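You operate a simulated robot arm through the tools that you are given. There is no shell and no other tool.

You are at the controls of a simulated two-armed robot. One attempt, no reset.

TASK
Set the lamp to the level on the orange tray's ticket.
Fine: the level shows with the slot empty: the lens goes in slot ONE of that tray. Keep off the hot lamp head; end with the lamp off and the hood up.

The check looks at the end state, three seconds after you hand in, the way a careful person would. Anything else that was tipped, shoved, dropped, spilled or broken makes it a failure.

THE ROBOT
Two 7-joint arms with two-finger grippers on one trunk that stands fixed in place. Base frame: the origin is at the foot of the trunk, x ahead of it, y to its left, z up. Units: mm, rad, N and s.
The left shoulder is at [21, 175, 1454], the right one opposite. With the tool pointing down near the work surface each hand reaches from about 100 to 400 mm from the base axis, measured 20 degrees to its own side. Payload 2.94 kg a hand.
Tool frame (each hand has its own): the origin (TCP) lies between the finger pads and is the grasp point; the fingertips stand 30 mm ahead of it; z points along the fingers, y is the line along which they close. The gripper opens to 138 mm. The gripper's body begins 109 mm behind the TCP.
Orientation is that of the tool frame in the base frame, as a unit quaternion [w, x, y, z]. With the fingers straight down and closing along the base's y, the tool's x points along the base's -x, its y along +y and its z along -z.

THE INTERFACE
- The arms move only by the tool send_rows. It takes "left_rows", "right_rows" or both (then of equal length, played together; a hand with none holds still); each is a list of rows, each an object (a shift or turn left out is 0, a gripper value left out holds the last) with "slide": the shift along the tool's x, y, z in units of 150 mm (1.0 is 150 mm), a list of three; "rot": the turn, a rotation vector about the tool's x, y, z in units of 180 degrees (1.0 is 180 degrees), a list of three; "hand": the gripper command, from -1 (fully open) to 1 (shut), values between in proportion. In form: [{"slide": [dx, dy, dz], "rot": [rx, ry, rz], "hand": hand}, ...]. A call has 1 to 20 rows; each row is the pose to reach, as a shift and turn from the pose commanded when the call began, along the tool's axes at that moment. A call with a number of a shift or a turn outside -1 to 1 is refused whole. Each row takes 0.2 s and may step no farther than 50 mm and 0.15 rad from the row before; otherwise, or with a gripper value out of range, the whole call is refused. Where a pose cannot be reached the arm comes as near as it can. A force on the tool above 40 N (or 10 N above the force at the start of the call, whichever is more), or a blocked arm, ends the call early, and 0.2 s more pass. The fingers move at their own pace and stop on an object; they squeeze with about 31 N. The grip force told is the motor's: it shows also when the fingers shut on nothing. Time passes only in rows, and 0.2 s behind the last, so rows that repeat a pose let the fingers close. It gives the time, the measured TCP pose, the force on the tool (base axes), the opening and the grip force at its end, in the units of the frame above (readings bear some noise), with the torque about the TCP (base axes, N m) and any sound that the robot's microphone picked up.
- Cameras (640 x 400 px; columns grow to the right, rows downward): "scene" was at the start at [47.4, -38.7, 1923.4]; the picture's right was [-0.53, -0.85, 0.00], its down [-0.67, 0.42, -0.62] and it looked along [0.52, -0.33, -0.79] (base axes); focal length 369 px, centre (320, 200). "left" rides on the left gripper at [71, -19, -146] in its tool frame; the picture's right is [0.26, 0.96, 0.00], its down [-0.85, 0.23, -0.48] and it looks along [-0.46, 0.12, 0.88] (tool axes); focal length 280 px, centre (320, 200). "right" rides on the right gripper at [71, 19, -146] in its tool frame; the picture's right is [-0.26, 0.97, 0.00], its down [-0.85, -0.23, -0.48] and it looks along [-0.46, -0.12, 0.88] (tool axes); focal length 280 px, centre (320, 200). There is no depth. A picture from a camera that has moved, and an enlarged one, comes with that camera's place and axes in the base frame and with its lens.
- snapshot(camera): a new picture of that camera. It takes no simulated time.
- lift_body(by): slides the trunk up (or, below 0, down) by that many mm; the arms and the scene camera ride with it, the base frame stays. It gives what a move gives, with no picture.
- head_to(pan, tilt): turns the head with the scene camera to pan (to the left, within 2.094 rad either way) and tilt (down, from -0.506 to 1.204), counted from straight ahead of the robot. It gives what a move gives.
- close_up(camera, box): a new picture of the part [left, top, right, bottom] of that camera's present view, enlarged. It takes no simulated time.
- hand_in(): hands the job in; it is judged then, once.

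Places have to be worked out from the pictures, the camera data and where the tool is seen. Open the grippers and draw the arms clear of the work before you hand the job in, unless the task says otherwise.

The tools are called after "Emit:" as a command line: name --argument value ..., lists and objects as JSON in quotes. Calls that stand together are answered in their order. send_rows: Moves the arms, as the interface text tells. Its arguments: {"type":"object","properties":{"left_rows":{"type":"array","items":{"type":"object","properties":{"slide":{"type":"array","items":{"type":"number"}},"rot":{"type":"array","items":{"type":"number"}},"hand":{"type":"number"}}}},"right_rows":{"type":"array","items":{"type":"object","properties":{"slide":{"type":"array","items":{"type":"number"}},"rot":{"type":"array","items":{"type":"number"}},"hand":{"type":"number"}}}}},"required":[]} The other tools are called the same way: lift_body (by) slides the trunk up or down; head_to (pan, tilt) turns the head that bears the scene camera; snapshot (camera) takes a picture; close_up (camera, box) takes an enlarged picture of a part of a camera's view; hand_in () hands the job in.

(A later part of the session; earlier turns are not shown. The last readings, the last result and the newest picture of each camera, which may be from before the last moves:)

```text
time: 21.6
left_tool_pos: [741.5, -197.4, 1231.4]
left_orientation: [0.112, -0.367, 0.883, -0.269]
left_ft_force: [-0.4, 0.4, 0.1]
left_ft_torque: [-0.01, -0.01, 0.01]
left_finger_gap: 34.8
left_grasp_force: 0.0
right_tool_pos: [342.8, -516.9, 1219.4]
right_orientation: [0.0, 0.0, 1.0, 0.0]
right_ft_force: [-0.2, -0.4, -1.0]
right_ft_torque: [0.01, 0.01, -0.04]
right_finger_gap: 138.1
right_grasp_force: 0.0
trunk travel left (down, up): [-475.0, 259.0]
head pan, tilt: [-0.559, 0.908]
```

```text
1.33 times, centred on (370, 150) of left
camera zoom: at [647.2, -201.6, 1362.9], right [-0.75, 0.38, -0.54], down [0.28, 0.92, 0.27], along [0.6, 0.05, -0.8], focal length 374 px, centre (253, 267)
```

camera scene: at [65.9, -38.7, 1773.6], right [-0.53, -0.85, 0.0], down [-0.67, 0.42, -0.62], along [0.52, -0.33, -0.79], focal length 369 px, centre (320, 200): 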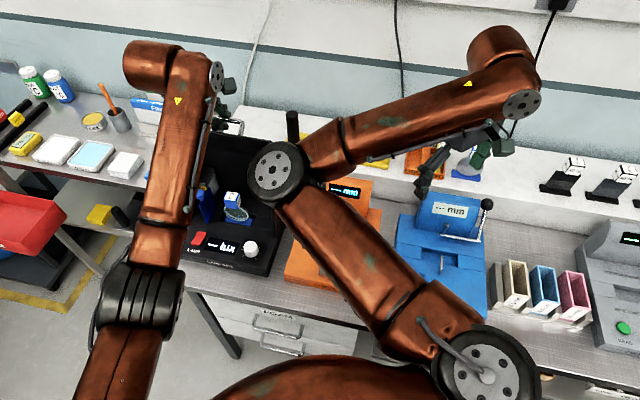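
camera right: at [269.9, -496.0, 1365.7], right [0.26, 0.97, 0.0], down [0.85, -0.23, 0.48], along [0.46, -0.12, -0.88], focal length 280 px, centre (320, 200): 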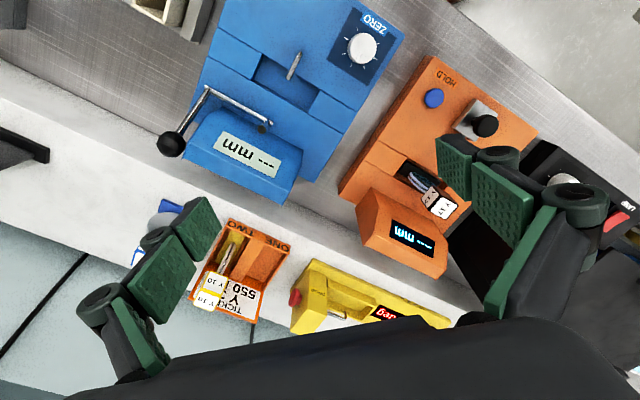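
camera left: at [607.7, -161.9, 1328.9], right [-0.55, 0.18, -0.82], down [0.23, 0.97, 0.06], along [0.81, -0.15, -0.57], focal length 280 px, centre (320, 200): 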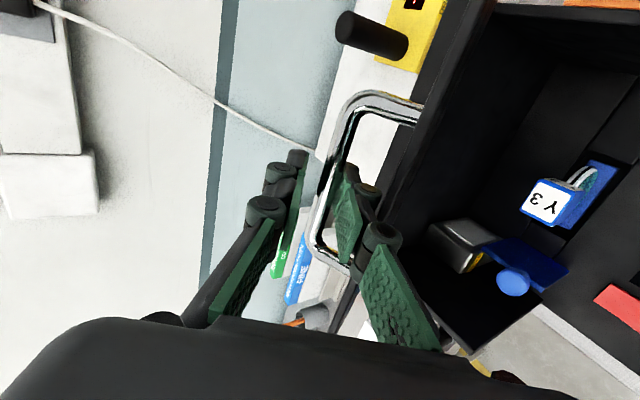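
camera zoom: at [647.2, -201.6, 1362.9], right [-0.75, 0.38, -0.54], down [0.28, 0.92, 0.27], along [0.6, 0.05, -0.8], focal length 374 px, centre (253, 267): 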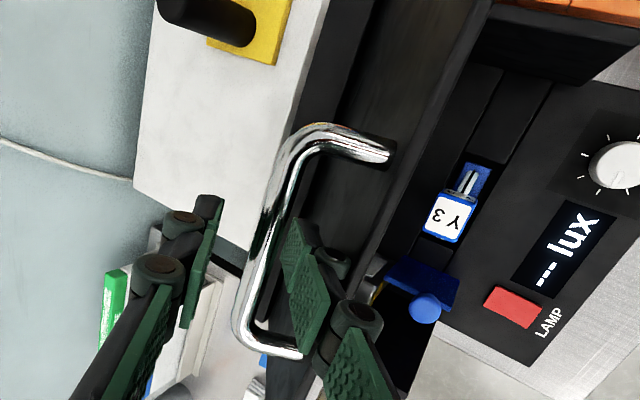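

The bar seems to have settled a little with the finger. I wait about two more seconds without changing anything to see whether it is creeping.

Emit:
send_rows --left_rows '[{"hand": 0.5}, {"hand": 0.5}, {"hand": 0.5}, {"hand": 0.5}, {"hand": 0.5}, {"hand": 0.5}, {"hand": 0.5}, {"hand": 0.5}, {"hand": 0.5}, {"hand": 0.5}, {"hand": 0.5}]'

Emit:
close_up --camera "left" --box '[220, 0, 520, 300]'

```text
time: 24.0
left_tool_pos: [742.1, -199.1, 1232.3]
left_orientation: [0.111, -0.367, 0.883, -0.269]
left_ft_force: [0.1, 0.5, 0.3]
left_ft_torque: [-0.03, 0.01, 0.04]
left_finger_gap: 34.5
left_grasp_force: 0.0
right_tool_pos: [342.8, -517.2, 1220.6]
right_orientation: [0.0, 0.0, 1.0, 0.001]
right_ft_force: [0.7, 0.8, -0.1]
right_ft_torque: [0.0, 0.01, -0.03]
right_finger_gap: 137.9
right_grasp_force: 0.1
trunk travel left (down, up): [-475.0, 259.0]
head pan, tilt: [-0.559, 0.908]
```

```text
1.33 times, centred on (370, 150) of left
camera zoom: at [647.2, -201.6, 1363.0], right [-0.75, 0.38, -0.54], down [0.28, 0.92, 0.27], along [0.6, 0.05, -0.8], focal length 374 px, centre (253, 267)
```

zoom: 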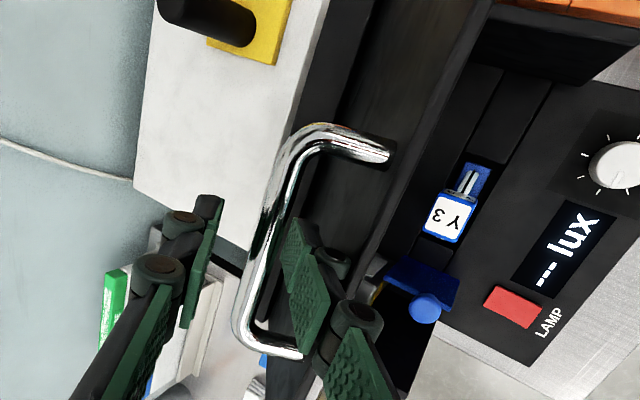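

The hood holds still by itself with no load on the hand, so its hinge has friction. I push the bar further along the arc with the front finger.

Emit:
send_rows --left_rows '[{"slide": [0, -0.08, 0.02], "rot": [0.011, 0, 0]}, {"slide": [0, -0.16, 0.055], "rot": [0.022, 0, 0]}, {"slide": [0, -0.251, 0.105], "rot": [0.033, 0, 0]}]'

Emit:
snapshot --camera "left"

Emit:
snapshot --camera "scene"

```text
time: 24.8
left_tool_pos: [770.1, -225.5, 1238.4]
left_orientation: [0.132, -0.361, 0.868, -0.315]
left_ft_force: [-3.3, 2.1, -0.8]
left_ft_torque: [0.51, 0.09, 0.02]
left_finger_gap: 37.1
left_grasp_force: 1.7
right_tool_pos: [340.7, -514.5, 1220.9]
right_orientation: [0.0, 0.0, 1.0, 0.0]
right_ft_force: [0.2, -0.2, 0.2]
right_ft_torque: [0.0, -0.01, 0.02]
right_finger_gap: 137.8
right_grasp_force: 0.1
trunk travel left (down, up): [-475.0, 259.0]
head pan, tilt: [-0.559, 0.908]
```

```text
taken
camera left: at [665.9, -219.4, 1363.4], right [-0.71, 0.34, -0.62], down [0.26, 0.94, 0.22], along [0.66, 0.0, -0.75], focal length 280 px, centre (320, 200)
```

left: 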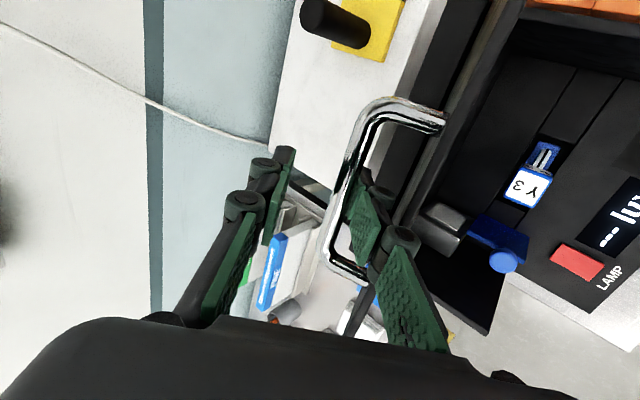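

```text
taken
camera scene: at [64.9, -38.4, 1773.7], right [-0.53, -0.85, 0.0], down [-0.67, 0.42, -0.62], along [0.52, -0.33, -0.79], focal length 369 px, centre (320, 200)
```

scene: 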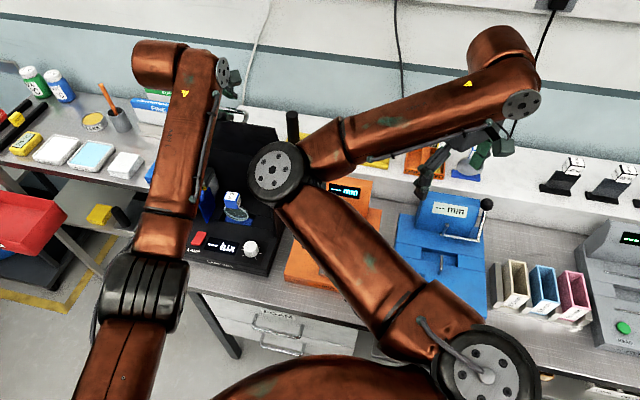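

The hood is near 70° now. I lift the fingers straight up out of the handle, then draw back, to push it the rest of the way from its underside.

Emit:
send_rows --left_rows '[{"slide": [0, -0.065, -0.075]}, {"slide": [0, -0.13, -0.15]}, {"slide": [0, -0.2, -0.225]}, {"slide": [0, -0.27, -0.31]}, {"slide": [0, -0.1, -0.43]}, {"slide": [0, 0.05, -0.55]}, {"slide": [0, 0.2, -0.66]}]'

Emit:
snapshot --camera "left"

Emit:
snapshot --camera "scene"

```text
time: 25.3
left_tool_pos: [770.7, -225.7, 1245.7]
left_orientation: [0.12, -0.365, 0.872, -0.304]
left_ft_force: [3.1, 0.5, -20.4]
left_ft_torque: [0.39, -0.24, -0.2]
left_finger_gap: 41.1
left_grasp_force: 4.7
right_tool_pos: [342.2, -515.8, 1220.4]
right_orientation: [0.0, 0.001, 1.0, 0.0]
right_ft_force: [-0.2, -0.1, -0.4]
right_ft_torque: [-0.01, -0.06, -0.01]
right_finger_gap: 137.7
right_grasp_force: 0.0
trunk travel left (down, up): [-475.0, 259.0]
head pan, tilt: [-0.559, 0.908]
stopped in row 2 (left hand): the force on the tool passed its limit at 46 N (the readings are from after the stop); the commanded pose is now the measured one
```

```text
taken
camera left: at [668.8, -220.2, 1371.6], right [-0.73, 0.35, -0.59], down [0.26, 0.94, 0.22], along [0.63, 0.01, -0.77], focal length 280 px, centre (320, 200)
```

left: 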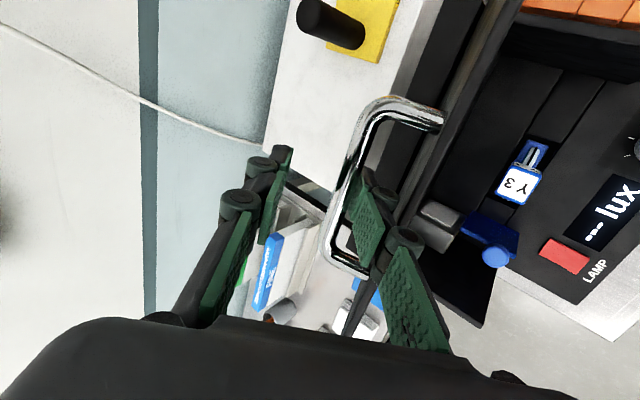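

```text
taken
camera scene: at [66.7, -38.9, 1773.6], right [-0.53, -0.85, 0.0], down [-0.67, 0.42, -0.62], along [0.52, -0.33, -0.79], focal length 369 px, centre (320, 200)
```

scene: 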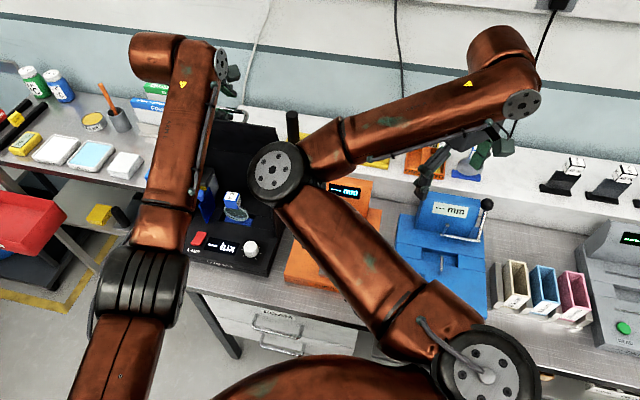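

Pulling straight up hooked the bar, because the front finger lies under it. I ease off 5 mm and withdraw exactly along the finger axis instead.

Emit:
send_rows --left_rows '[{"slide": [0, 0.035, 0]}, {"slide": [0, 0.035, -0.1]}, {"slide": [0, 0.035, -0.2]}, {"slide": [0, 0.035, -0.3]}, {"slide": [0, 0.035, -0.45]}]'

Emit:
snapshot --camera "left"

```text
time: 26.5
left_tool_pos: [737.2, -193.3, 1299.7]
left_orientation: [0.125, -0.363, 0.87, -0.308]
left_ft_force: [0.2, -0.9, 0.5]
left_ft_torque: [-0.02, -0.02, 0.04]
left_finger_gap: 34.2
left_grasp_force: 0.0
right_tool_pos: [340.8, -515.7, 1219.5]
right_orientation: [0.001, 0.0, 1.0, 0.0]
right_ft_force: [-0.3, 0.3, 0.5]
right_ft_torque: [-0.01, -0.02, -0.02]
right_finger_gap: 138.0
right_grasp_force: 0.0
trunk travel left (down, up): [-475.0, 259.0]
head pan, tilt: [-0.559, 0.908]
```

```text
taken
camera left: at [635.0, -188.6, 1426.0], right [-0.72, 0.34, -0.6], down [0.26, 0.94, 0.22], along [0.64, 0.0, -0.77], focal length 280 px, centre (320, 200)
```

left: 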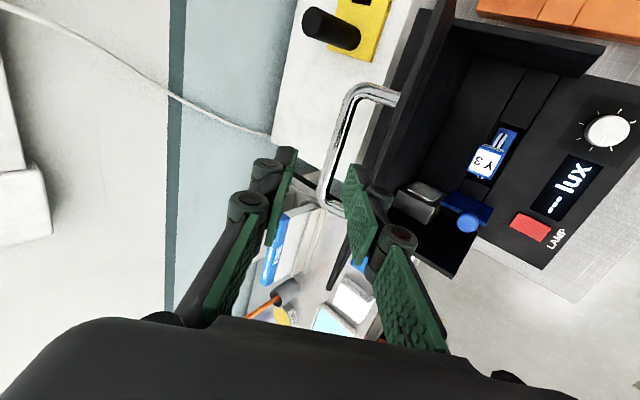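

The hand is free and the hood stays up at an angle. I back away, close the fingers and level the tool in front of the hood's underside.

Emit:
send_rows --left_rows '[{"slide": [0, 0, -0.2]}, {"slide": [0, 0.15, -0.35], "rot": [0.04, 0, 0], "hand": 1.0}, {"slide": [0, 0.35, -0.3], "rot": [0.08, 0, 0]}, {"slide": [0, 0.5, -0.15], "rot": [0.12, 0, 0]}, {"slide": [0, 0.6, 0], "rot": [0.16, 0, 0]}, {"slide": [0, 0.7, 0.1], "rot": [0.2, 0, 0]}, {"slide": [0, 0.75, 0.17], "rot": [0.24, 0, 0]}, {"slide": [0, 0.75, 0.209], "rot": [0.284, 0, 0]}]'

Emit:
snapshot --camera "left"

Emit:
snapshot --camera "scene"

```text
time: 28.4
left_tool_pos: [719.4, -86.2, 1198.7]
left_orientation: [0.324, -0.263, 0.673, -0.611]
left_ft_force: [-0.3, -0.3, -0.2]
left_ft_torque: [-0.02, 0.03, -0.01]
left_finger_gap: 0.0
left_grasp_force: 29.1
right_tool_pos: [341.2, -516.7, 1220.0]
right_orientation: [0.0, 0.0, 1.0, 0.0]
right_ft_force: [0.3, 0.2, -0.2]
right_ft_torque: [-0.02, -0.01, 0.0]
right_finger_gap: 138.1
right_grasp_force: 0.0
trunk travel left (down, up): [-475.0, 259.0]
head pan, tilt: [-0.559, 0.908]
stopped in row 8 (left hand): the arm was blocked; the commanded pose is now the measured one
```

```text
taken
camera left: at [563.3, -45.8, 1215.6], right [-0.13, -0.09, -0.99], down [0.2, 0.97, -0.11], along [0.97, -0.21, -0.11], focal length 280 px, centre (320, 200)
```

left: 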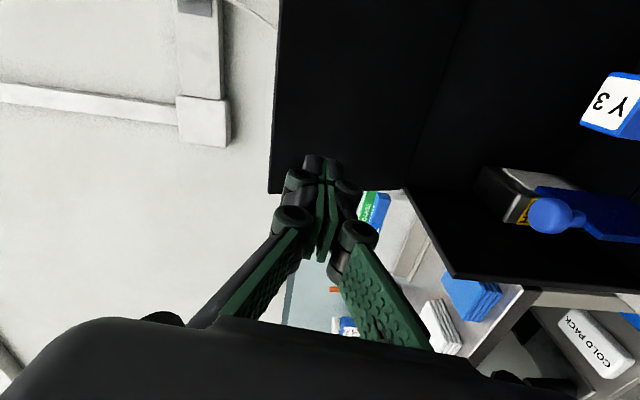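

```text
taken
camera scene: at [65.8, -38.8, 1773.7], right [-0.53, -0.85, 0.0], down [-0.67, 0.42, -0.62], along [0.52, -0.33, -0.79], focal length 369 px, centre (320, 200)
```

scene: 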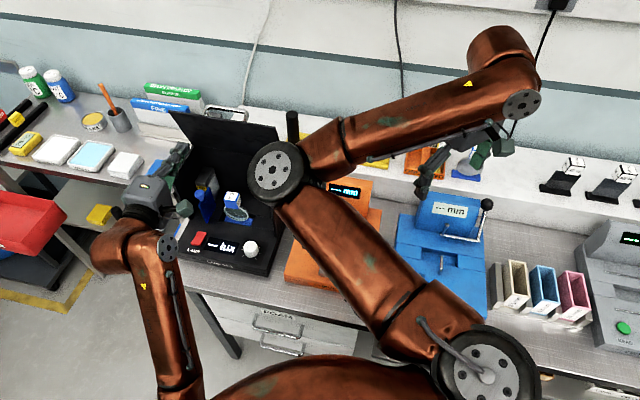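

The hood now stands open with its dark underside facing me; the left hand stopped level at about z 1199, slightly left of centre, with no force on it. I push forward gently along the tool axis.

Emit:
send_rows --left_rows '[{"slide": [0, 0, 0.1]}, {"slide": [0, 0, 0.2]}, {"slide": [0, 0, 0.3]}, {"slide": [0, 0, 0.4]}, {"slide": [0, 0, 0.5]}]'

Emit:
snapshot --camera "left"

Emit:
close_up --camera "scene" --box '[120, 80, 320, 280]'

```text
time: 29.6
left_tool_pos: [774.7, -139.8, 1195.5]
left_orientation: [0.32, -0.264, 0.672, -0.613]
left_ft_force: [0.4, -0.1, -0.8]
left_ft_torque: [0.02, 0.03, 0.0]
left_finger_gap: 0.0
left_grasp_force: 28.6
right_tool_pos: [342.1, -516.5, 1219.6]
right_orientation: [0.0, 0.0, 1.0, 0.0]
right_ft_force: [-0.5, -0.4, 0.3]
right_ft_torque: [0.0, 0.02, 0.02]
right_finger_gap: 138.2
right_grasp_force: 0.1
trunk travel left (down, up): [-475.0, 259.0]
head pan, tilt: [-0.559, 0.908]
```

```text
taken
camera left: at [618.6, -98.7, 1213.0], right [-0.13, -0.09, -0.99], down [0.21, 0.97, -0.12], along [0.97, -0.22, -0.11], focal length 280 px, centre (320, 200)
```

left: 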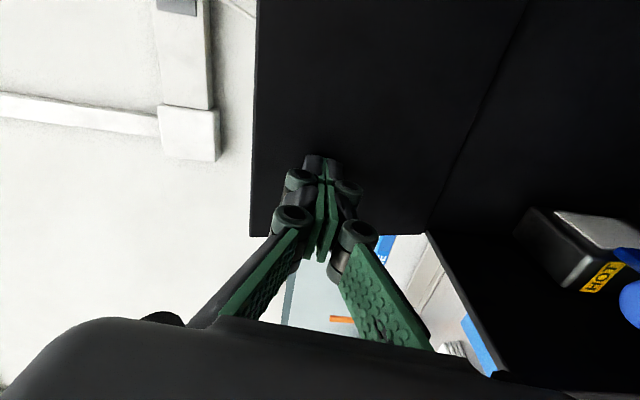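

```text
2.00 times, centred on (220, 180) of scene
camera zoom: at [65.2, -38.7, 1773.7], right [-0.53, -0.85, 0.0], down [-0.67, 0.42, -0.62], along [0.52, -0.33, -0.79], focal length 739 px, centre (520, 240)
```

zoom: 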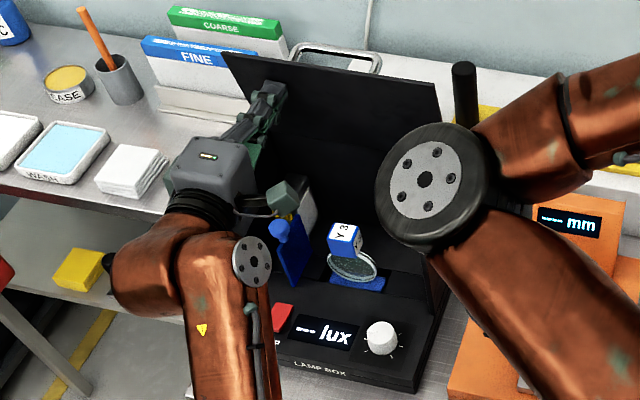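

No contact yet; the hood looks close to upright already. I keep pushing forward gently to find its stop.

Emit:
send_rows --left_rows '[{"slide": [0, 0, 0.07]}, {"slide": [0, 0, 0.14]}, {"slide": [0, 0, 0.21]}, {"slide": [0, 0, 0.28]}, {"slide": [0, 0, 0.35]}, {"slide": [0, 0, 0.42]}]'

Emit:
snapshot --camera "left"

Emit:
close_up --camera "scene" --box '[120, 80, 320, 280]'

```text
time: 30.1
left_tool_pos: [782.7, -144.6, 1196.2]
left_orientation: [0.321, -0.264, 0.672, -0.613]
left_ft_force: [-21.7, 11.4, 0.2]
left_ft_torque: [-0.1, -0.09, -0.45]
left_finger_gap: 0.2
left_grasp_force: 28.3
right_tool_pos: [340.6, -515.1, 1220.3]
right_orientation: [-0.001, 0.0, 1.0, -0.001]
right_ft_force: [-0.4, -0.7, 0.2]
right_ft_torque: [0.0, 0.01, -0.04]
right_finger_gap: 138.2
right_grasp_force: 0.3
trunk travel left (down, up): [-475.0, 259.0]
head pan, tilt: [-0.559, 0.908]
stopped in row 2 (left hand): the force on the tool passed its limit at 44 N (the readings are from after the stop); the commanded pose is now the measured one
```

```text
taken
camera left: at [627.0, -103.4, 1212.7], right [-0.13, -0.09, -0.99], down [0.21, 0.97, -0.12], along [0.97, -0.22, -0.11], focal length 280 px, centre (320, 200)
```

left: 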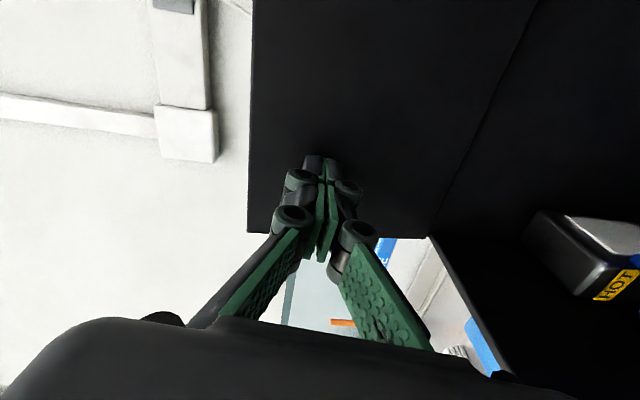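

```text
2.00 times, centred on (220, 180) of scene
camera zoom: at [62.9, -36.9, 1773.8], right [-0.53, -0.85, 0.0], down [-0.67, 0.42, -0.62], along [0.52, -0.33, -0.79], focal length 739 px, centre (520, 240)
```

zoom: 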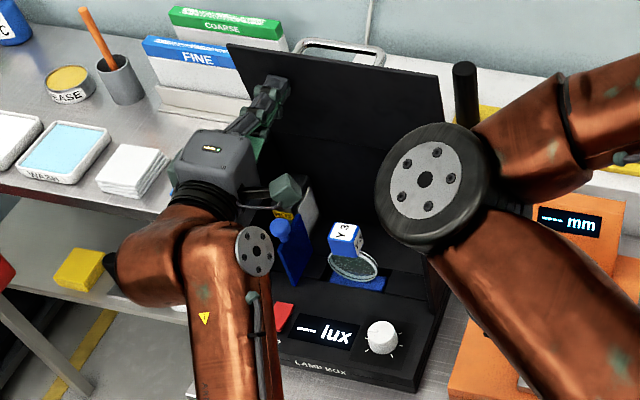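

Firm contact at about v=686, z=1196 with 44 N shows the hood has reached its stop, roughly upright or slightly past. I withdraw the left hand and check that the hood stays.

Emit:
send_rows --left_rows '[{"slide": [0, 0, -0.1]}, {"slide": [0, 0, -0.35]}, {"slide": [0, 0, -0.65]}, {"slide": [0, 0, -0.95]}]'

Emit:
snapshot --camera "left"

Emit:
snapshot --camera "scene"

```text
time: 31.1
left_tool_pos: [686.3, -42.2, 1211.2]
left_orientation: [0.335, -0.255, 0.673, -0.609]
left_ft_force: [-0.1, -0.6, 0.2]
left_ft_torque: [-0.03, -0.02, 0.03]
left_finger_gap: 0.0
left_grasp_force: 28.3
right_tool_pos: [340.2, -514.7, 1222.0]
right_orientation: [0.0, 0.0, 1.0, -0.001]
right_ft_force: [0.4, -0.2, 1.2]
right_ft_torque: [0.0, -0.02, -0.02]
right_finger_gap: 137.8
right_grasp_force: 0.0
trunk travel left (down, up): [-475.0, 259.0]
head pan, tilt: [-0.559, 0.908]
```

```text
taken
camera left: at [528.5, -2.1, 1225.6], right [-0.11, -0.07, -0.99], down [0.2, 0.98, -0.09], along [0.97, -0.21, -0.09], focal length 280 px, centre (320, 200)
```

left: 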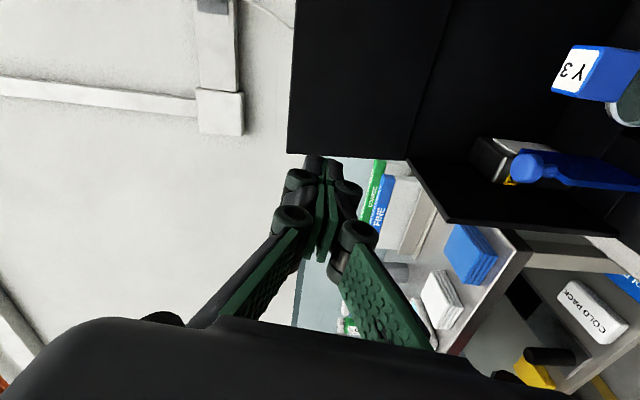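

```text
taken
camera scene: at [64.2, -37.0, 1773.8], right [-0.53, -0.85, 0.0], down [-0.67, 0.42, -0.62], along [0.52, -0.33, -0.79], focal length 369 px, centre (320, 200)
```

scene: 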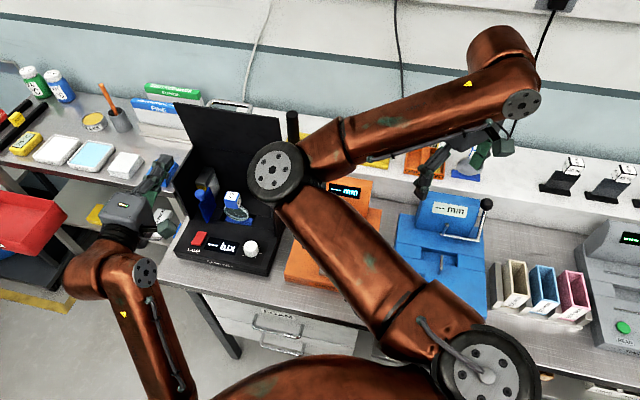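

The hood stays upright by itself. I retract the left hand to a pose above and in front of the box, pointing down again.

Emit:
send_rows --left_rows '[{"slide": [0, -0.1, -0.2], "rot": [-0.045, 0, 0], "hand": 0.0}, {"slide": [0, -0.2, -0.4], "rot": [-0.09, 0, 0]}, {"slide": [0, -0.3, -0.6], "rot": [-0.135, 0, 0]}, {"slide": [0, -0.4, -0.8], "rot": [-0.18, 0, 0]}, {"slide": [0, -0.45, -0.9], "rot": [-0.225, 0, 0]}, {"slide": [0, -0.5, -0.95], "rot": [-0.27, 0, 0]}]'

Emit:
snapshot --camera "left"

Emit:
snapshot --camera "scene"

```text
time: 32.5
left_tool_pos: [569.8, 30.4, 1280.4]
left_orientation: [0.182, -0.372, 0.866, -0.28]
left_ft_force: [0.3, 0.3, 1.0]
left_ft_torque: [0.04, 0.0, 0.03]
left_finger_gap: 69.0
left_grasp_force: 0.1
right_tool_pos: [340.0, -516.4, 1219.8]
right_orientation: [0.0, 0.0, 1.0, 0.0]
right_ft_force: [-1.0, 0.0, -0.3]
right_ft_torque: [0.07, -0.02, -0.01]
right_finger_gap: 138.2
right_grasp_force: 0.1
trunk travel left (down, up): [-475.0, 259.0]
head pan, tilt: [-0.559, 0.908]
```

```text
taken
camera left: at [458.2, 16.8, 1397.6], right [-0.7, 0.35, -0.63], down [0.18, 0.93, 0.32], along [0.7, 0.11, -0.71], focal length 280 px, centre (320, 200)
```

left: 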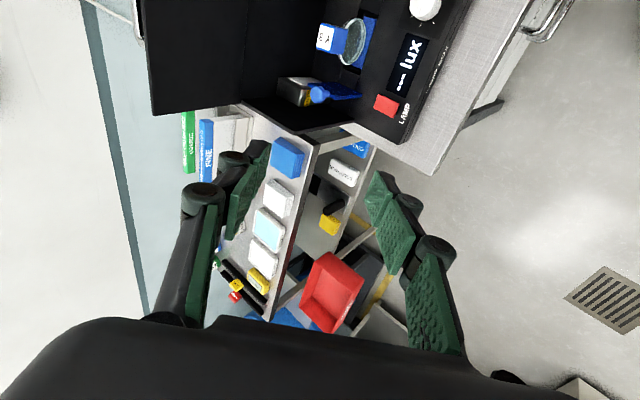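

```text
taken
camera scene: at [64.7, -40.2, 1773.7], right [-0.53, -0.85, 0.0], down [-0.67, 0.42, -0.62], along [0.52, -0.33, -0.79], focal length 369 px, centre (320, 200)
```

scene: 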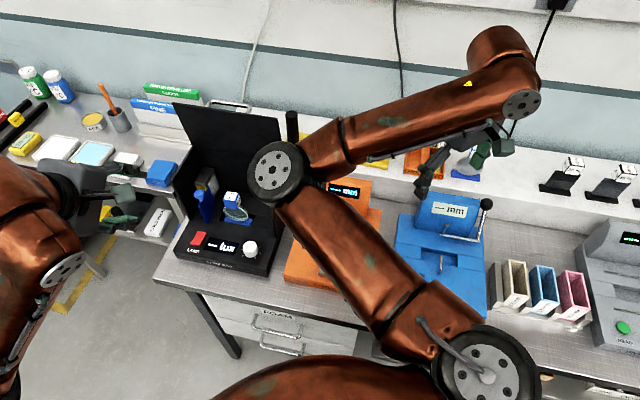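

Now the tray: I look closely at it with the right wrist camera and at the lens with the left one.

Emit:
close_up --camera "right" --box '[160, 190, 320, 330]'

Emit:
close_up --camera "left" --box '[260, 0, 460, 140]'

Emit:
close_up --camera "scene" --box '[180, 170, 280, 260]'

```text
2.86 times, centred on (240, 260) of right
camera zoom: at [269.0, -497.3, 1364.9], right [0.26, 0.96, 0.0], down [0.85, -0.23, 0.48], along [0.46, -0.12, -0.88], focal length 801 px, centre (549, 29)
```

zoom: 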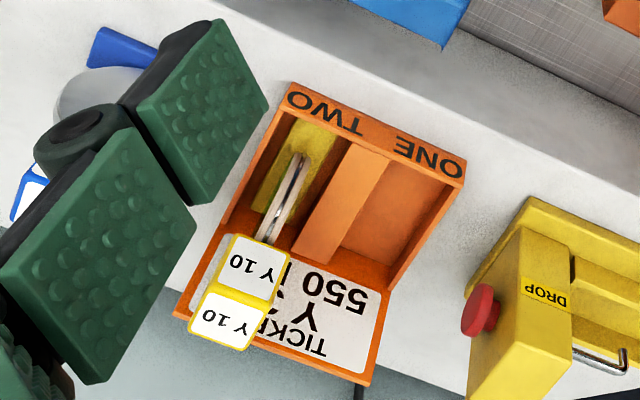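

```text
2.86 times, centred on (360, 70) of left
camera zoom: at [458.2, 16.8, 1397.6], right [-0.7, 0.35, -0.63], down [0.18, 0.93, 0.32], along [0.7, 0.11, -0.71], focal length 801 px, centre (206, 571)
```

zoom: 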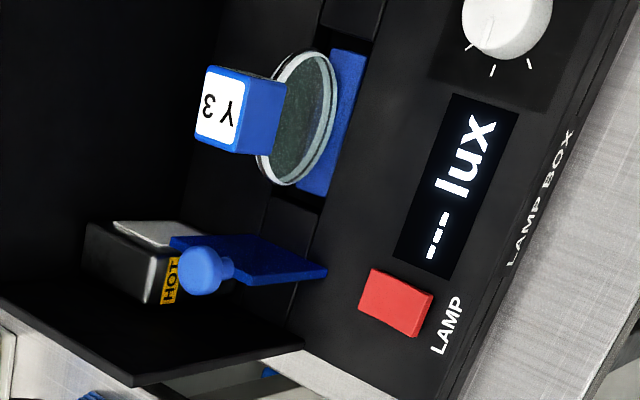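

```text
4.44 times, centred on (230, 215) of scene
camera zoom: at [64.7, -40.2, 1773.7], right [-0.53, -0.85, 0.0], down [-0.67, 0.42, -0.62], along [0.52, -0.33, -0.79], focal length 1642 px, centre (720, 133)
```

zoom: 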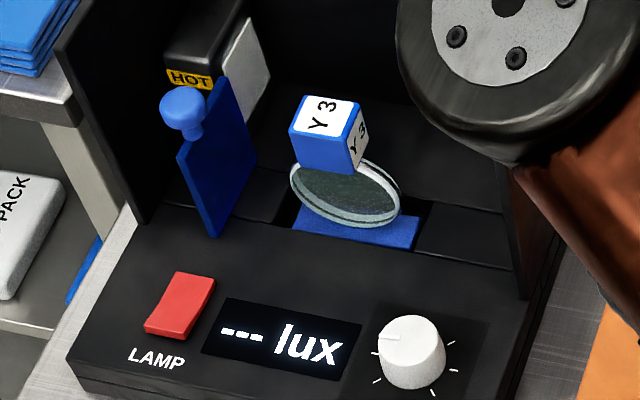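

The lens is a disc on a blue foot (along the bench) with a cube tag "Y 3" on top; its twin Y 10 sits in slot TWO with a yellow foot running in the depth direction. I turn the right hand 45° toward the bench and move it nearer for a better view of slot ONE.

Emit:
send_rows --right_rows '[{"slide": [-0.05, -0.05, 0], "rot": [0, 0, 0.042]}, {"slide": [-0.1, -0.1, 0], "rot": [0, 0, 0.084]}, {"slide": [-0.15, -0.15, 0], "rot": [0, 0, 0.126]}, {"slide": [-0.2, -0.2, 0], "rot": [0, 0, 0.168]}, {"slide": [-0.25, -0.25, 0], "rot": [0, 0, 0.21]}, {"slide": [-0.28, -0.28, 0], "rot": [0, 0, 0.25]}]'

Emit:
snapshot --camera "right"

Emit:
snapshot --camera "scene"

```text
time: 33.9
left_tool_pos: [571.5, 30.2, 1280.6]
left_orientation: [0.183, -0.373, 0.865, -0.281]
left_ft_force: [-0.2, -0.1, 0.6]
left_ft_torque: [0.0, 0.01, 0.02]
left_finger_gap: 69.2
left_grasp_force: 0.0
right_tool_pos: [384.5, -557.3, 1221.2]
right_orientation: [0.0, 0.383, 0.924, 0.0]
right_ft_force: [-0.4, 0.1, 0.0]
right_ft_torque: [0.01, 0.0, 0.01]
right_finger_gap: 138.2
right_grasp_force: 0.1
trunk travel left (down, up): [-475.0, 259.0]
head pan, tilt: [-0.559, 0.908]
```

```text
taken
camera right: at [346.1, -493.0, 1365.4], right [0.87, 0.49, 0.0], down [0.44, -0.76, 0.48], along [0.24, -0.41, -0.88], focal length 280 px, centre (320, 200)
```

right: 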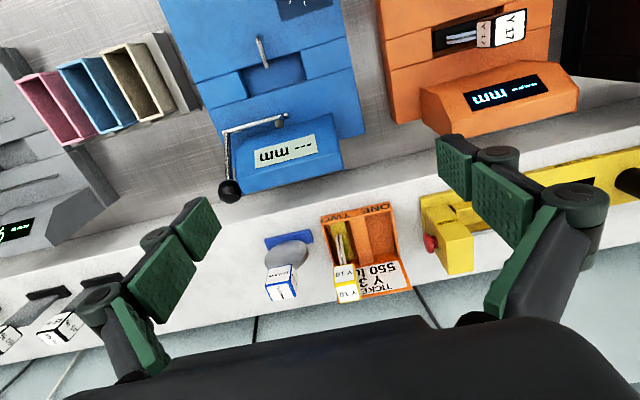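

```text
taken
camera scene: at [65.8, -38.9, 1773.6], right [-0.53, -0.85, 0.0], down [-0.67, 0.42, -0.62], along [0.52, -0.33, -0.79], focal length 369 px, centre (320, 200)
```

scene: 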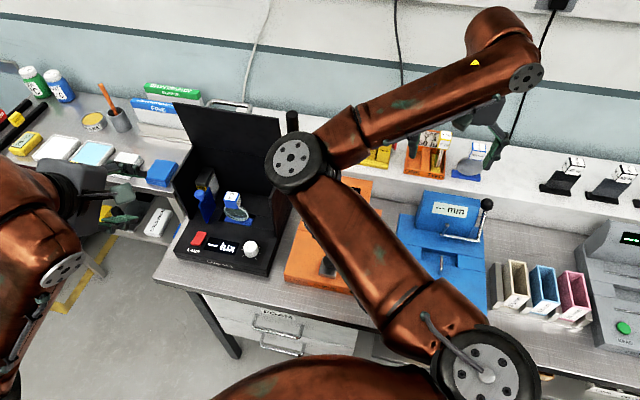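

Emit:
close_up --camera "right" --box '[250, 190, 430, 310]'

Emit:
close_up --camera "scene" --box '[370, 110, 490, 200]'

```text
3.33 times, centred on (340, 250) of right
camera zoom: at [346.1, -493.0, 1365.4], right [0.87, 0.49, 0.0], down [0.44, -0.76, 0.48], along [0.24, -0.41, -0.88], focal length 935 px, centre (253, 33)
```

zoom: 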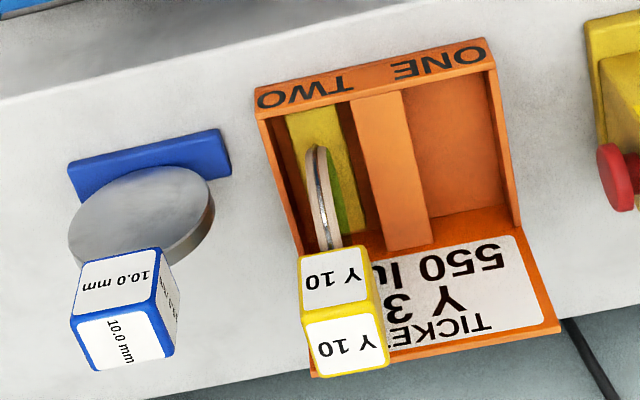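

```text
4.44 times, centred on (430, 155) of scene
camera zoom: at [65.8, -38.9, 1773.6], right [-0.53, -0.85, 0.0], down [-0.67, 0.42, -0.62], along [0.52, -0.33, -0.79], focal length 1642 px, centre (-169, 400)
```

zoom: 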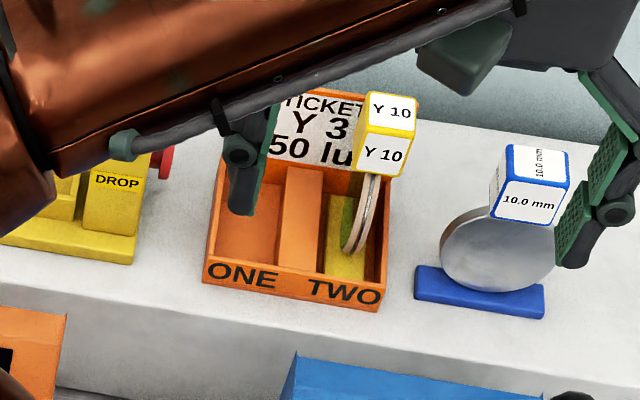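

The front-top corner of slot ONE comes out near u=-56, v=810, z≈1025 in bench axes, but the height is uncertain. I shift the right hand sideways for a second viewpoint.

Emit:
send_rows --right_rows '[{"slide": [-0.05, 0.2, 0]}, {"slide": [-0.1, 0.4, 0]}, {"slide": [-0.15, 0.6, 0]}, {"slide": [-0.2, 0.8, 0]}]'

Emit:
snapshot --camera "right"

Emit:
close_up --camera "right" --box '[140, 190, 320, 310]'

```text
time: 34.9
left_tool_pos: [571.0, 31.3, 1281.4]
left_orientation: [0.183, -0.372, 0.865, -0.281]
left_ft_force: [0.4, -0.1, 0.7]
left_ft_torque: [-0.01, 0.0, -0.03]
left_finger_gap: 69.0
left_grasp_force: 0.0
right_tool_pos: [488.4, -491.8, 1221.4]
right_orientation: [0.001, 0.383, 0.924, -0.001]
right_ft_force: [0.3, -0.8, 0.0]
right_ft_torque: [-0.01, -0.02, 0.01]
right_finger_gap: 137.7
right_grasp_force: 0.1
trunk travel left (down, up): [-475.0, 259.0]
head pan, tilt: [-0.559, 0.908]
```

```text
taken
camera right: at [451.8, -428.3, 1367.1], right [0.87, 0.5, 0.0], down [0.44, -0.76, 0.48], along [0.23, -0.41, -0.88], focal length 280 px, centre (320, 200)
```

right: 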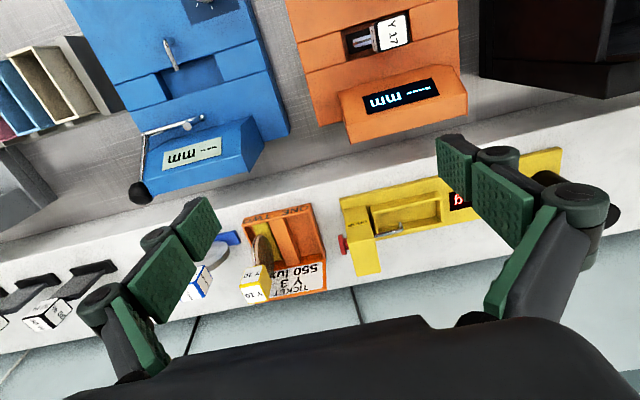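

```text
3.33 times, centred on (230, 250) of right
camera zoom: at [451.8, -428.3, 1367.1], right [0.87, 0.5, 0.0], down [0.44, -0.76, 0.48], along [0.23, -0.41, -0.88], focal length 935 px, centre (620, 33)
```

zoom: 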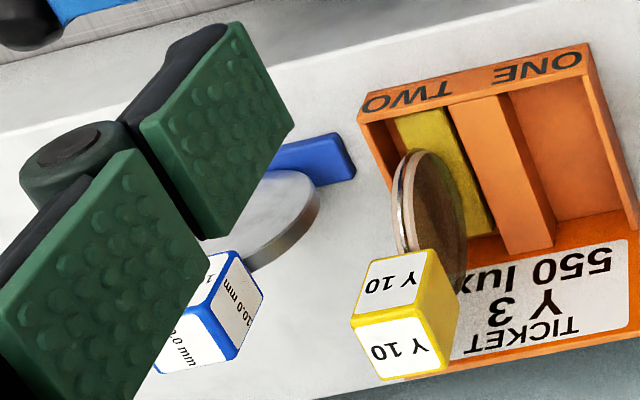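

The ticket reads "Y 3, 550 lux". Triangulating gives slot ONE spanning about u −93…−55 and v 836…929, rim z≈1000. I now test whether the right arm can reach over that slot with the fingers vertical, staying well above everything.

Emit:
send_rows --right_rows '[{"slide": [-0.2, -0.1, 0], "hand": 0.3}, {"slide": [-0.45, -0.2, 0]}, {"slide": [-0.7, -0.3, 0]}, {"slide": [-0.95, -0.4, 0]}]'

Emit:
send_rows --right_rows '[{"slide": [-0.1, -0.05, 0.1]}, {"slide": [-0.2, -0.05, 0.2]}, {"slide": [-0.32, -0.08, 0.3]}]'

Emit:
snapshot --camera "right"

Emit:
snapshot --camera "scene"

```text
time: 35.9
left_tool_pos: [571.7, 27.8, 1280.1]
left_orientation: [0.183, -0.373, 0.865, -0.28]
left_ft_force: [0.3, -0.6, -0.3]
left_ft_torque: [0.02, 0.0, 0.02]
left_finger_gap: 69.0
left_grasp_force: 0.1
right_tool_pos: [546.8, -638.7, 1221.1]
right_orientation: [-0.001, 0.382, 0.924, 0.001]
right_ft_force: [-0.3, 0.0, 0.0]
right_ft_torque: [0.02, -0.02, 0.02]
right_finger_gap: 48.4
right_grasp_force: 0.0
trunk travel left (down, up): [-475.0, 259.0]
head pan, tilt: [-0.559, 0.908]
```

```text
time: 36.7
left_tool_pos: [569.8, 29.8, 1281.6]
left_orientation: [0.184, -0.372, 0.865, -0.281]
left_ft_force: [-0.3, -0.5, -0.2]
left_ft_torque: [0.04, -0.02, 0.0]
left_finger_gap: 68.9
left_grasp_force: 0.2
right_tool_pos: [571.4, -681.7, 1177.4]
right_orientation: [-0.001, 0.382, 0.924, 0.0]
right_ft_force: [0.4, -0.9, 0.7]
right_ft_torque: [0.04, -0.01, -0.04]
right_finger_gap: 48.2
right_grasp_force: 0.0
trunk travel left (down, up): [-475.0, 259.0]
head pan, tilt: [-0.559, 0.908]
```

```text
taken
camera right: at [534.6, -617.0, 1321.6], right [0.87, 0.5, 0.0], down [0.44, -0.76, 0.47], along [0.24, -0.41, -0.88], focal length 280 px, centre (320, 200)
```

right: 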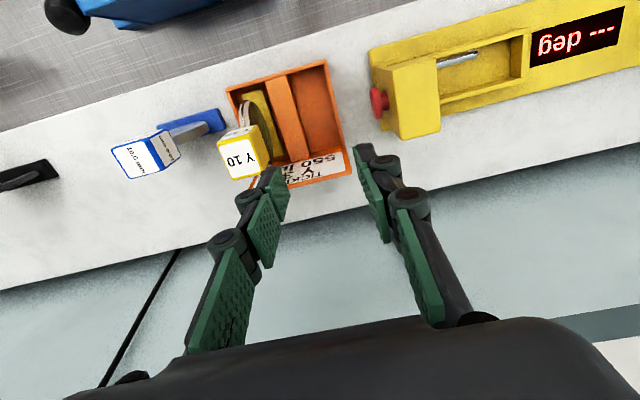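

```text
taken
camera scene: at [65.7, -40.2, 1773.6], right [-0.53, -0.85, 0.0], down [-0.67, 0.42, -0.62], along [0.52, -0.33, -0.79], focal length 369 px, centre (320, 200)
```

scene: 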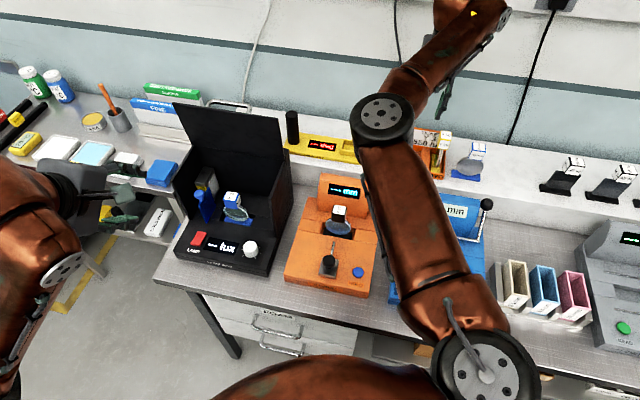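

The right arm reaches (571, -682, 1177), over slot ONE, with the fingers vertical. I take a close-up from here to refine the slot position.

Emit:
close_up --camera "right" --box '[200, 40, 400, 200]'

Emit:
close_up --camera "scene" --box '[170, 160, 370, 290]'

```text
2.50 times, centred on (300, 120) of right
camera zoom: at [534.6, -617.0, 1321.6], right [0.87, 0.5, 0.0], down [0.44, -0.76, 0.47], along [0.24, -0.41, -0.88], focal length 701 px, centre (370, 400)
```

zoom: 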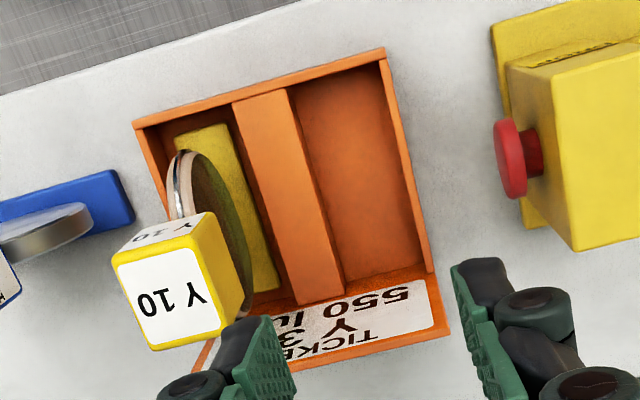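

```text
3.08 times, centred on (270, 225) of scene
camera zoom: at [65.7, -40.2, 1773.6], right [-0.53, -0.85, 0.0], down [-0.67, 0.42, -0.62], along [0.52, -0.33, -0.79], focal length 1137 px, centre (474, 123)
```

zoom: 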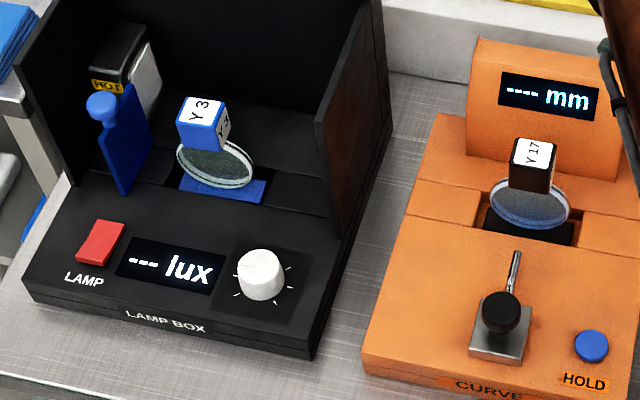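

Slot ONE is centred at about u=-77, v=877 (base ≈ (566, -674)), and feet measure about 80×23 mm, fitting with the foot along the depth. I raise the right hand and move the left hand further out of the way.

Emit:
send_rows --left_rows '[{"slide": [-0.072, 0.242, -0.182]}, {"slide": [-0.145, 0.485, -0.365]}, {"slide": [-0.217, 0.727, -0.547]}, {"slide": [-0.29, 0.97, -0.73]}]' --right_rows '[{"slide": [0, 0, -0.15]}, {"slide": [0, 0, -0.3]}, {"slide": [0, 0, -0.42]}, {"slide": [0.2, 0, -0.42]}]'

Emit:
send_rows --right_rows '[{"slide": [0.3, 0.0, 0]}, {"slide": [0.5, 0.2, 0]}, {"slide": [0.7, 0.4, 0]}, {"slide": [0.9, 0.6, 0]}, {"slide": [1.0, 0.85, 0]}, {"slide": [1.0, 1.0, 0]}]'

Emit:
snapshot --camera "scene"

```text
time: 37.7
left_tool_pos: [478.6, 201.4, 1286.7]
left_orientation: [0.181, -0.371, 0.866, -0.283]
left_ft_force: [-0.3, 1.1, 0.0]
left_ft_torque: [-0.11, -0.02, -0.05]
left_finger_gap: 68.9
left_grasp_force: 0.0
left hand out of reach, approached as far as the arm can: row 4
right_tool_pos: [551.7, -650.6, 1243.2]
right_orientation: [0.001, 0.381, 0.925, -0.003]
right_ft_force: [0.3, 1.0, 0.3]
right_ft_torque: [-0.15, -0.04, -0.01]
right_finger_gap: 48.3
right_grasp_force: 0.0
trunk travel left (down, up): [-475.0, 259.0]
head pan, tilt: [-0.559, 0.908]
```

```text
time: 39.1
left_tool_pos: [480.5, 196.3, 1288.2]
left_orientation: [0.181, -0.372, 0.866, -0.282]
left_ft_force: [0.2, 0.5, 0.4]
left_ft_torque: [0.0, 0.01, -0.03]
left_finger_gap: 68.7
left_grasp_force: 0.1
right_tool_pos: [551.0, -442.8, 1238.6]
right_orientation: [-0.001, 0.384, 0.923, 0.0]
right_ft_force: [0.6, -0.2, -0.8]
right_ft_torque: [-0.03, -0.02, 0.02]
right_finger_gap: 48.3
right_grasp_force: 0.1
trunk travel left (down, up): [-475.0, 259.0]
head pan, tilt: [-0.559, 0.908]
```

```text
taken
camera scene: at [65.8, -37.7, 1773.7], right [-0.53, -0.85, 0.0], down [-0.67, 0.42, -0.62], along [0.52, -0.33, -0.79], focal length 369 px, centre (320, 200)
```

scene: 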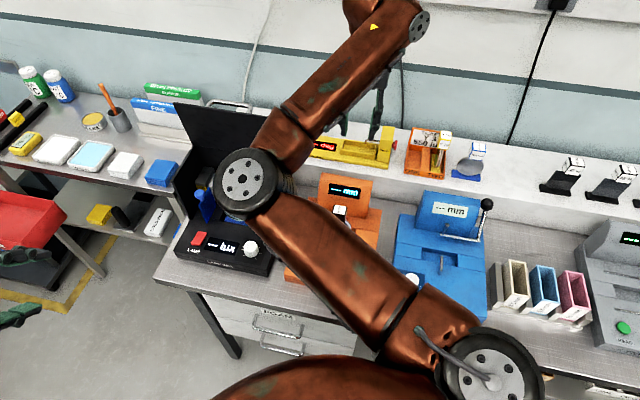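

The right hand is at u≈77, v≈703. I bring it forward of the hood line (v≈560) first and then across toward the lamp.

Emit:
send_rows --right_rows '[{"slide": [0.3, 0.05, 0]}, {"slide": [0.6, 0.15, 0]}, {"slide": [0.85, 0.3, 0]}, {"slide": [0.95, 0.5, 0]}, {"slide": [0.95, 0.75, 0]}, {"slide": [0.95, 1.0, 0]}]'

Emit:
snapshot --camera "right"

Emit:
snapshot --camera "scene"

```text
time: 40.5
left_tool_pos: [481.4, 197.3, 1287.1]
left_orientation: [0.181, -0.372, 0.866, -0.281]
left_ft_force: [0.4, 0.4, 0.5]
left_ft_torque: [-0.05, 0.03, 0.02]
left_finger_gap: 69.1
left_grasp_force: 0.1
right_tool_pos: [559.8, -232.7, 1239.1]
right_orientation: [0.0, 0.382, 0.924, -0.001]
right_ft_force: [0.2, 0.9, 0.4]
right_ft_torque: [-0.03, 0.06, 0.02]
right_finger_gap: 48.0
right_grasp_force: 0.0
trunk travel left (down, up): [-475.0, 259.0]
head pan, tilt: [-0.559, 0.908]
```

```text
taken
camera right: at [522.6, -168.6, 1383.7], right [0.87, 0.5, 0.0], down [0.44, -0.76, 0.48], along [0.23, -0.41, -0.88], focal length 280 px, centre (320, 200)
```

right: 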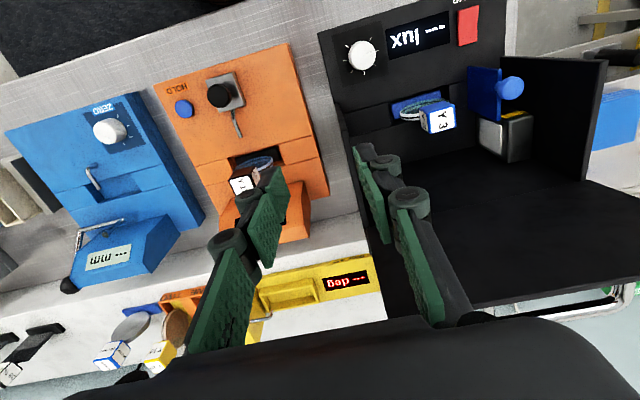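

```text
taken
camera scene: at [67.3, -36.6, 1773.6], right [-0.53, -0.85, 0.0], down [-0.67, 0.42, -0.62], along [0.52, -0.33, -0.79], focal length 369 px, centre (320, 200)
```

scene: 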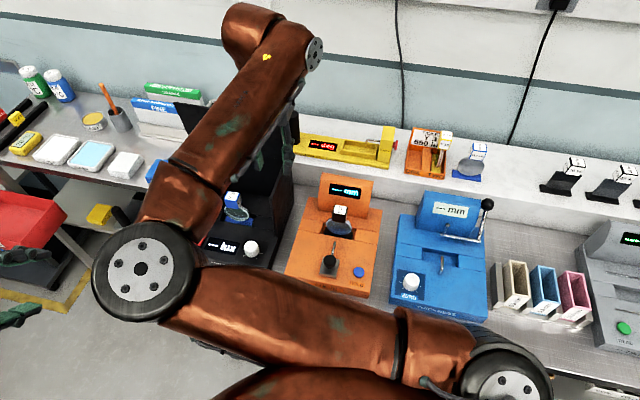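

The lens tag shows clearly. The right elbow is swinging toward the left hand, so I pull the left hand back along its axis, then shift the right hand further across for a second view.

Emit:
send_rows --left_rows '[{"slide": [0, 0, -0.25]}, {"slide": [0, 0, -0.5]}, {"slide": [0, 0, -0.75]}, {"slide": [0, 0, -1.0]}]'

Emit:
send_rows --right_rows '[{"slide": [0, 0.2, 0]}, {"slide": [0, 0.4, 0]}, {"slide": [0, 0.6, 0]}, {"slide": [0, 0.8, 0]}, {"slide": [0, 1.0, 0]}]'

Emit:
snapshot --camera "right"

Emit:
snapshot --camera "scene"

```text
time: 41.5
left_tool_pos: [398.2, 248.1, 1409.7]
left_orientation: [0.184, -0.372, 0.865, -0.281]
left_ft_force: [0.1, 0.1, 1.0]
left_ft_torque: [0.02, -0.01, 0.02]
left_finger_gap: 68.6
left_grasp_force: 0.0
right_tool_pos: [556.7, -235.0, 1240.8]
right_orientation: [0.001, 0.383, 0.924, 0.0]
right_ft_force: [-0.3, -0.5, 0.4]
right_ft_torque: [0.02, -0.04, 0.04]
right_finger_gap: 48.3
right_grasp_force: 0.0
trunk travel left (down, up): [-475.0, 259.0]
head pan, tilt: [-0.559, 0.908]
```

```text
time: 42.7
left_tool_pos: [400.0, 248.0, 1409.0]
left_orientation: [0.182, -0.372, 0.865, -0.282]
left_ft_force: [-0.5, -0.5, 0.7]
left_ft_torque: [0.01, 0.02, 0.01]
left_finger_gap: 69.1
left_grasp_force: 0.0
right_tool_pos: [609.1, -190.2, 1241.4]
right_orientation: [-0.001, 0.382, 0.924, 0.001]
right_ft_force: [0.0, -0.7, 0.0]
right_ft_torque: [-0.01, -0.05, -0.02]
right_finger_gap: 48.6
right_grasp_force: 0.0
right hand out of reach, approached as far as the arm can: row 3, 4, 5
trunk travel left (down, up): [-475.0, 259.0]
head pan, tilt: [-0.559, 0.908]
```

```text
taken
camera right: at [571.4, -125.3, 1385.3], right [0.87, 0.5, 0.0], down [0.44, -0.76, 0.48], along [0.24, -0.41, -0.88], focal length 280 px, centre (320, 200)
```

right: 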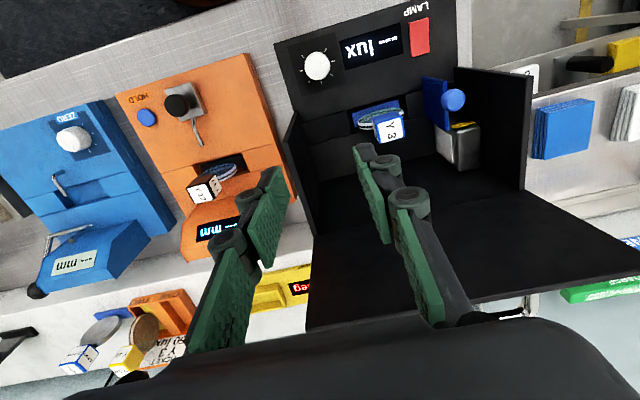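

```text
taken
camera scene: at [66.8, -38.2, 1773.6], right [-0.53, -0.85, 0.0], down [-0.67, 0.42, -0.62], along [0.52, -0.33, -0.79], focal length 369 px, centre (320, 200)
```

scene: 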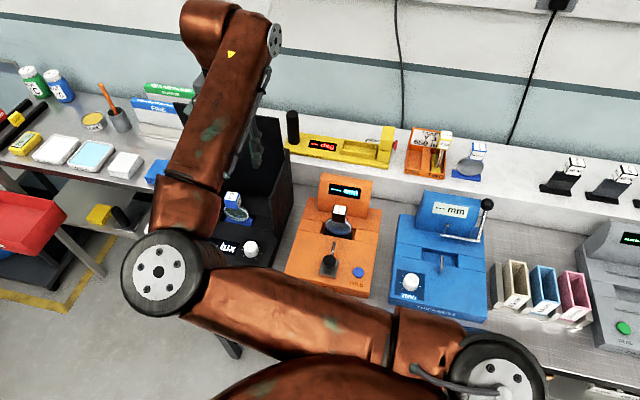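

The right arm stopped at u≈296 though it is not stretched out, so some joint is limiting it. I test whether a lower hand height lets it go further across (still above the box walls).

Emit:
send_rows --right_rows '[{"slide": [0, 0, 0.2]}, {"slide": [0, 0, 0.4]}, {"slide": [0, 0, 0.55]}, {"slide": [0, 0.2, 0.55]}, {"slide": [0, 0.4, 0.55]}]'

Emit:
snapshot --camera "right"

```text
time: 43.9
left_tool_pos: [399.6, 249.8, 1409.2]
left_orientation: [0.183, -0.372, 0.865, -0.283]
left_ft_force: [-0.3, -0.2, -0.4]
left_ft_torque: [0.02, 0.04, -0.01]
left_finger_gap: 69.0
left_grasp_force: 0.1
right_tool_pos: [624.2, -209.7, 1170.4]
right_orientation: [0.0, 0.383, 0.924, 0.002]
right_ft_force: [-1.0, 0.3, 0.1]
right_ft_torque: [-0.02, 0.01, 0.03]
right_finger_gap: 48.3
right_grasp_force: 0.0
right hand out of reach, approached as far as the arm can: row 1, 2, 3, 4, 5
trunk travel left (down, up): [-475.0, 259.0]
head pan, tilt: [-0.559, 0.908]
```

```text
taken
camera right: at [587.3, -145.5, 1316.4], right [0.87, 0.5, 0.0], down [0.44, -0.76, 0.48], along [0.24, -0.41, -0.88], focal length 280 px, centre (320, 200)
```

right: 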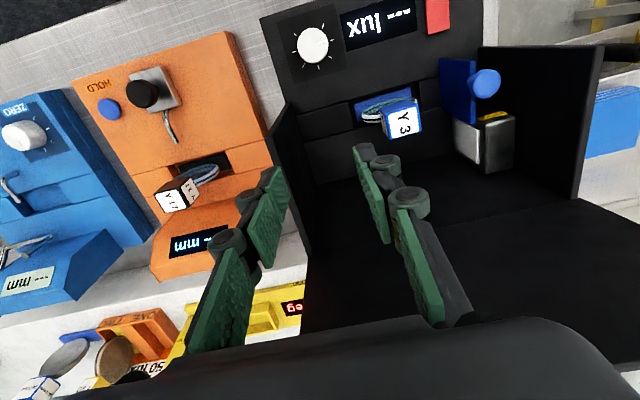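

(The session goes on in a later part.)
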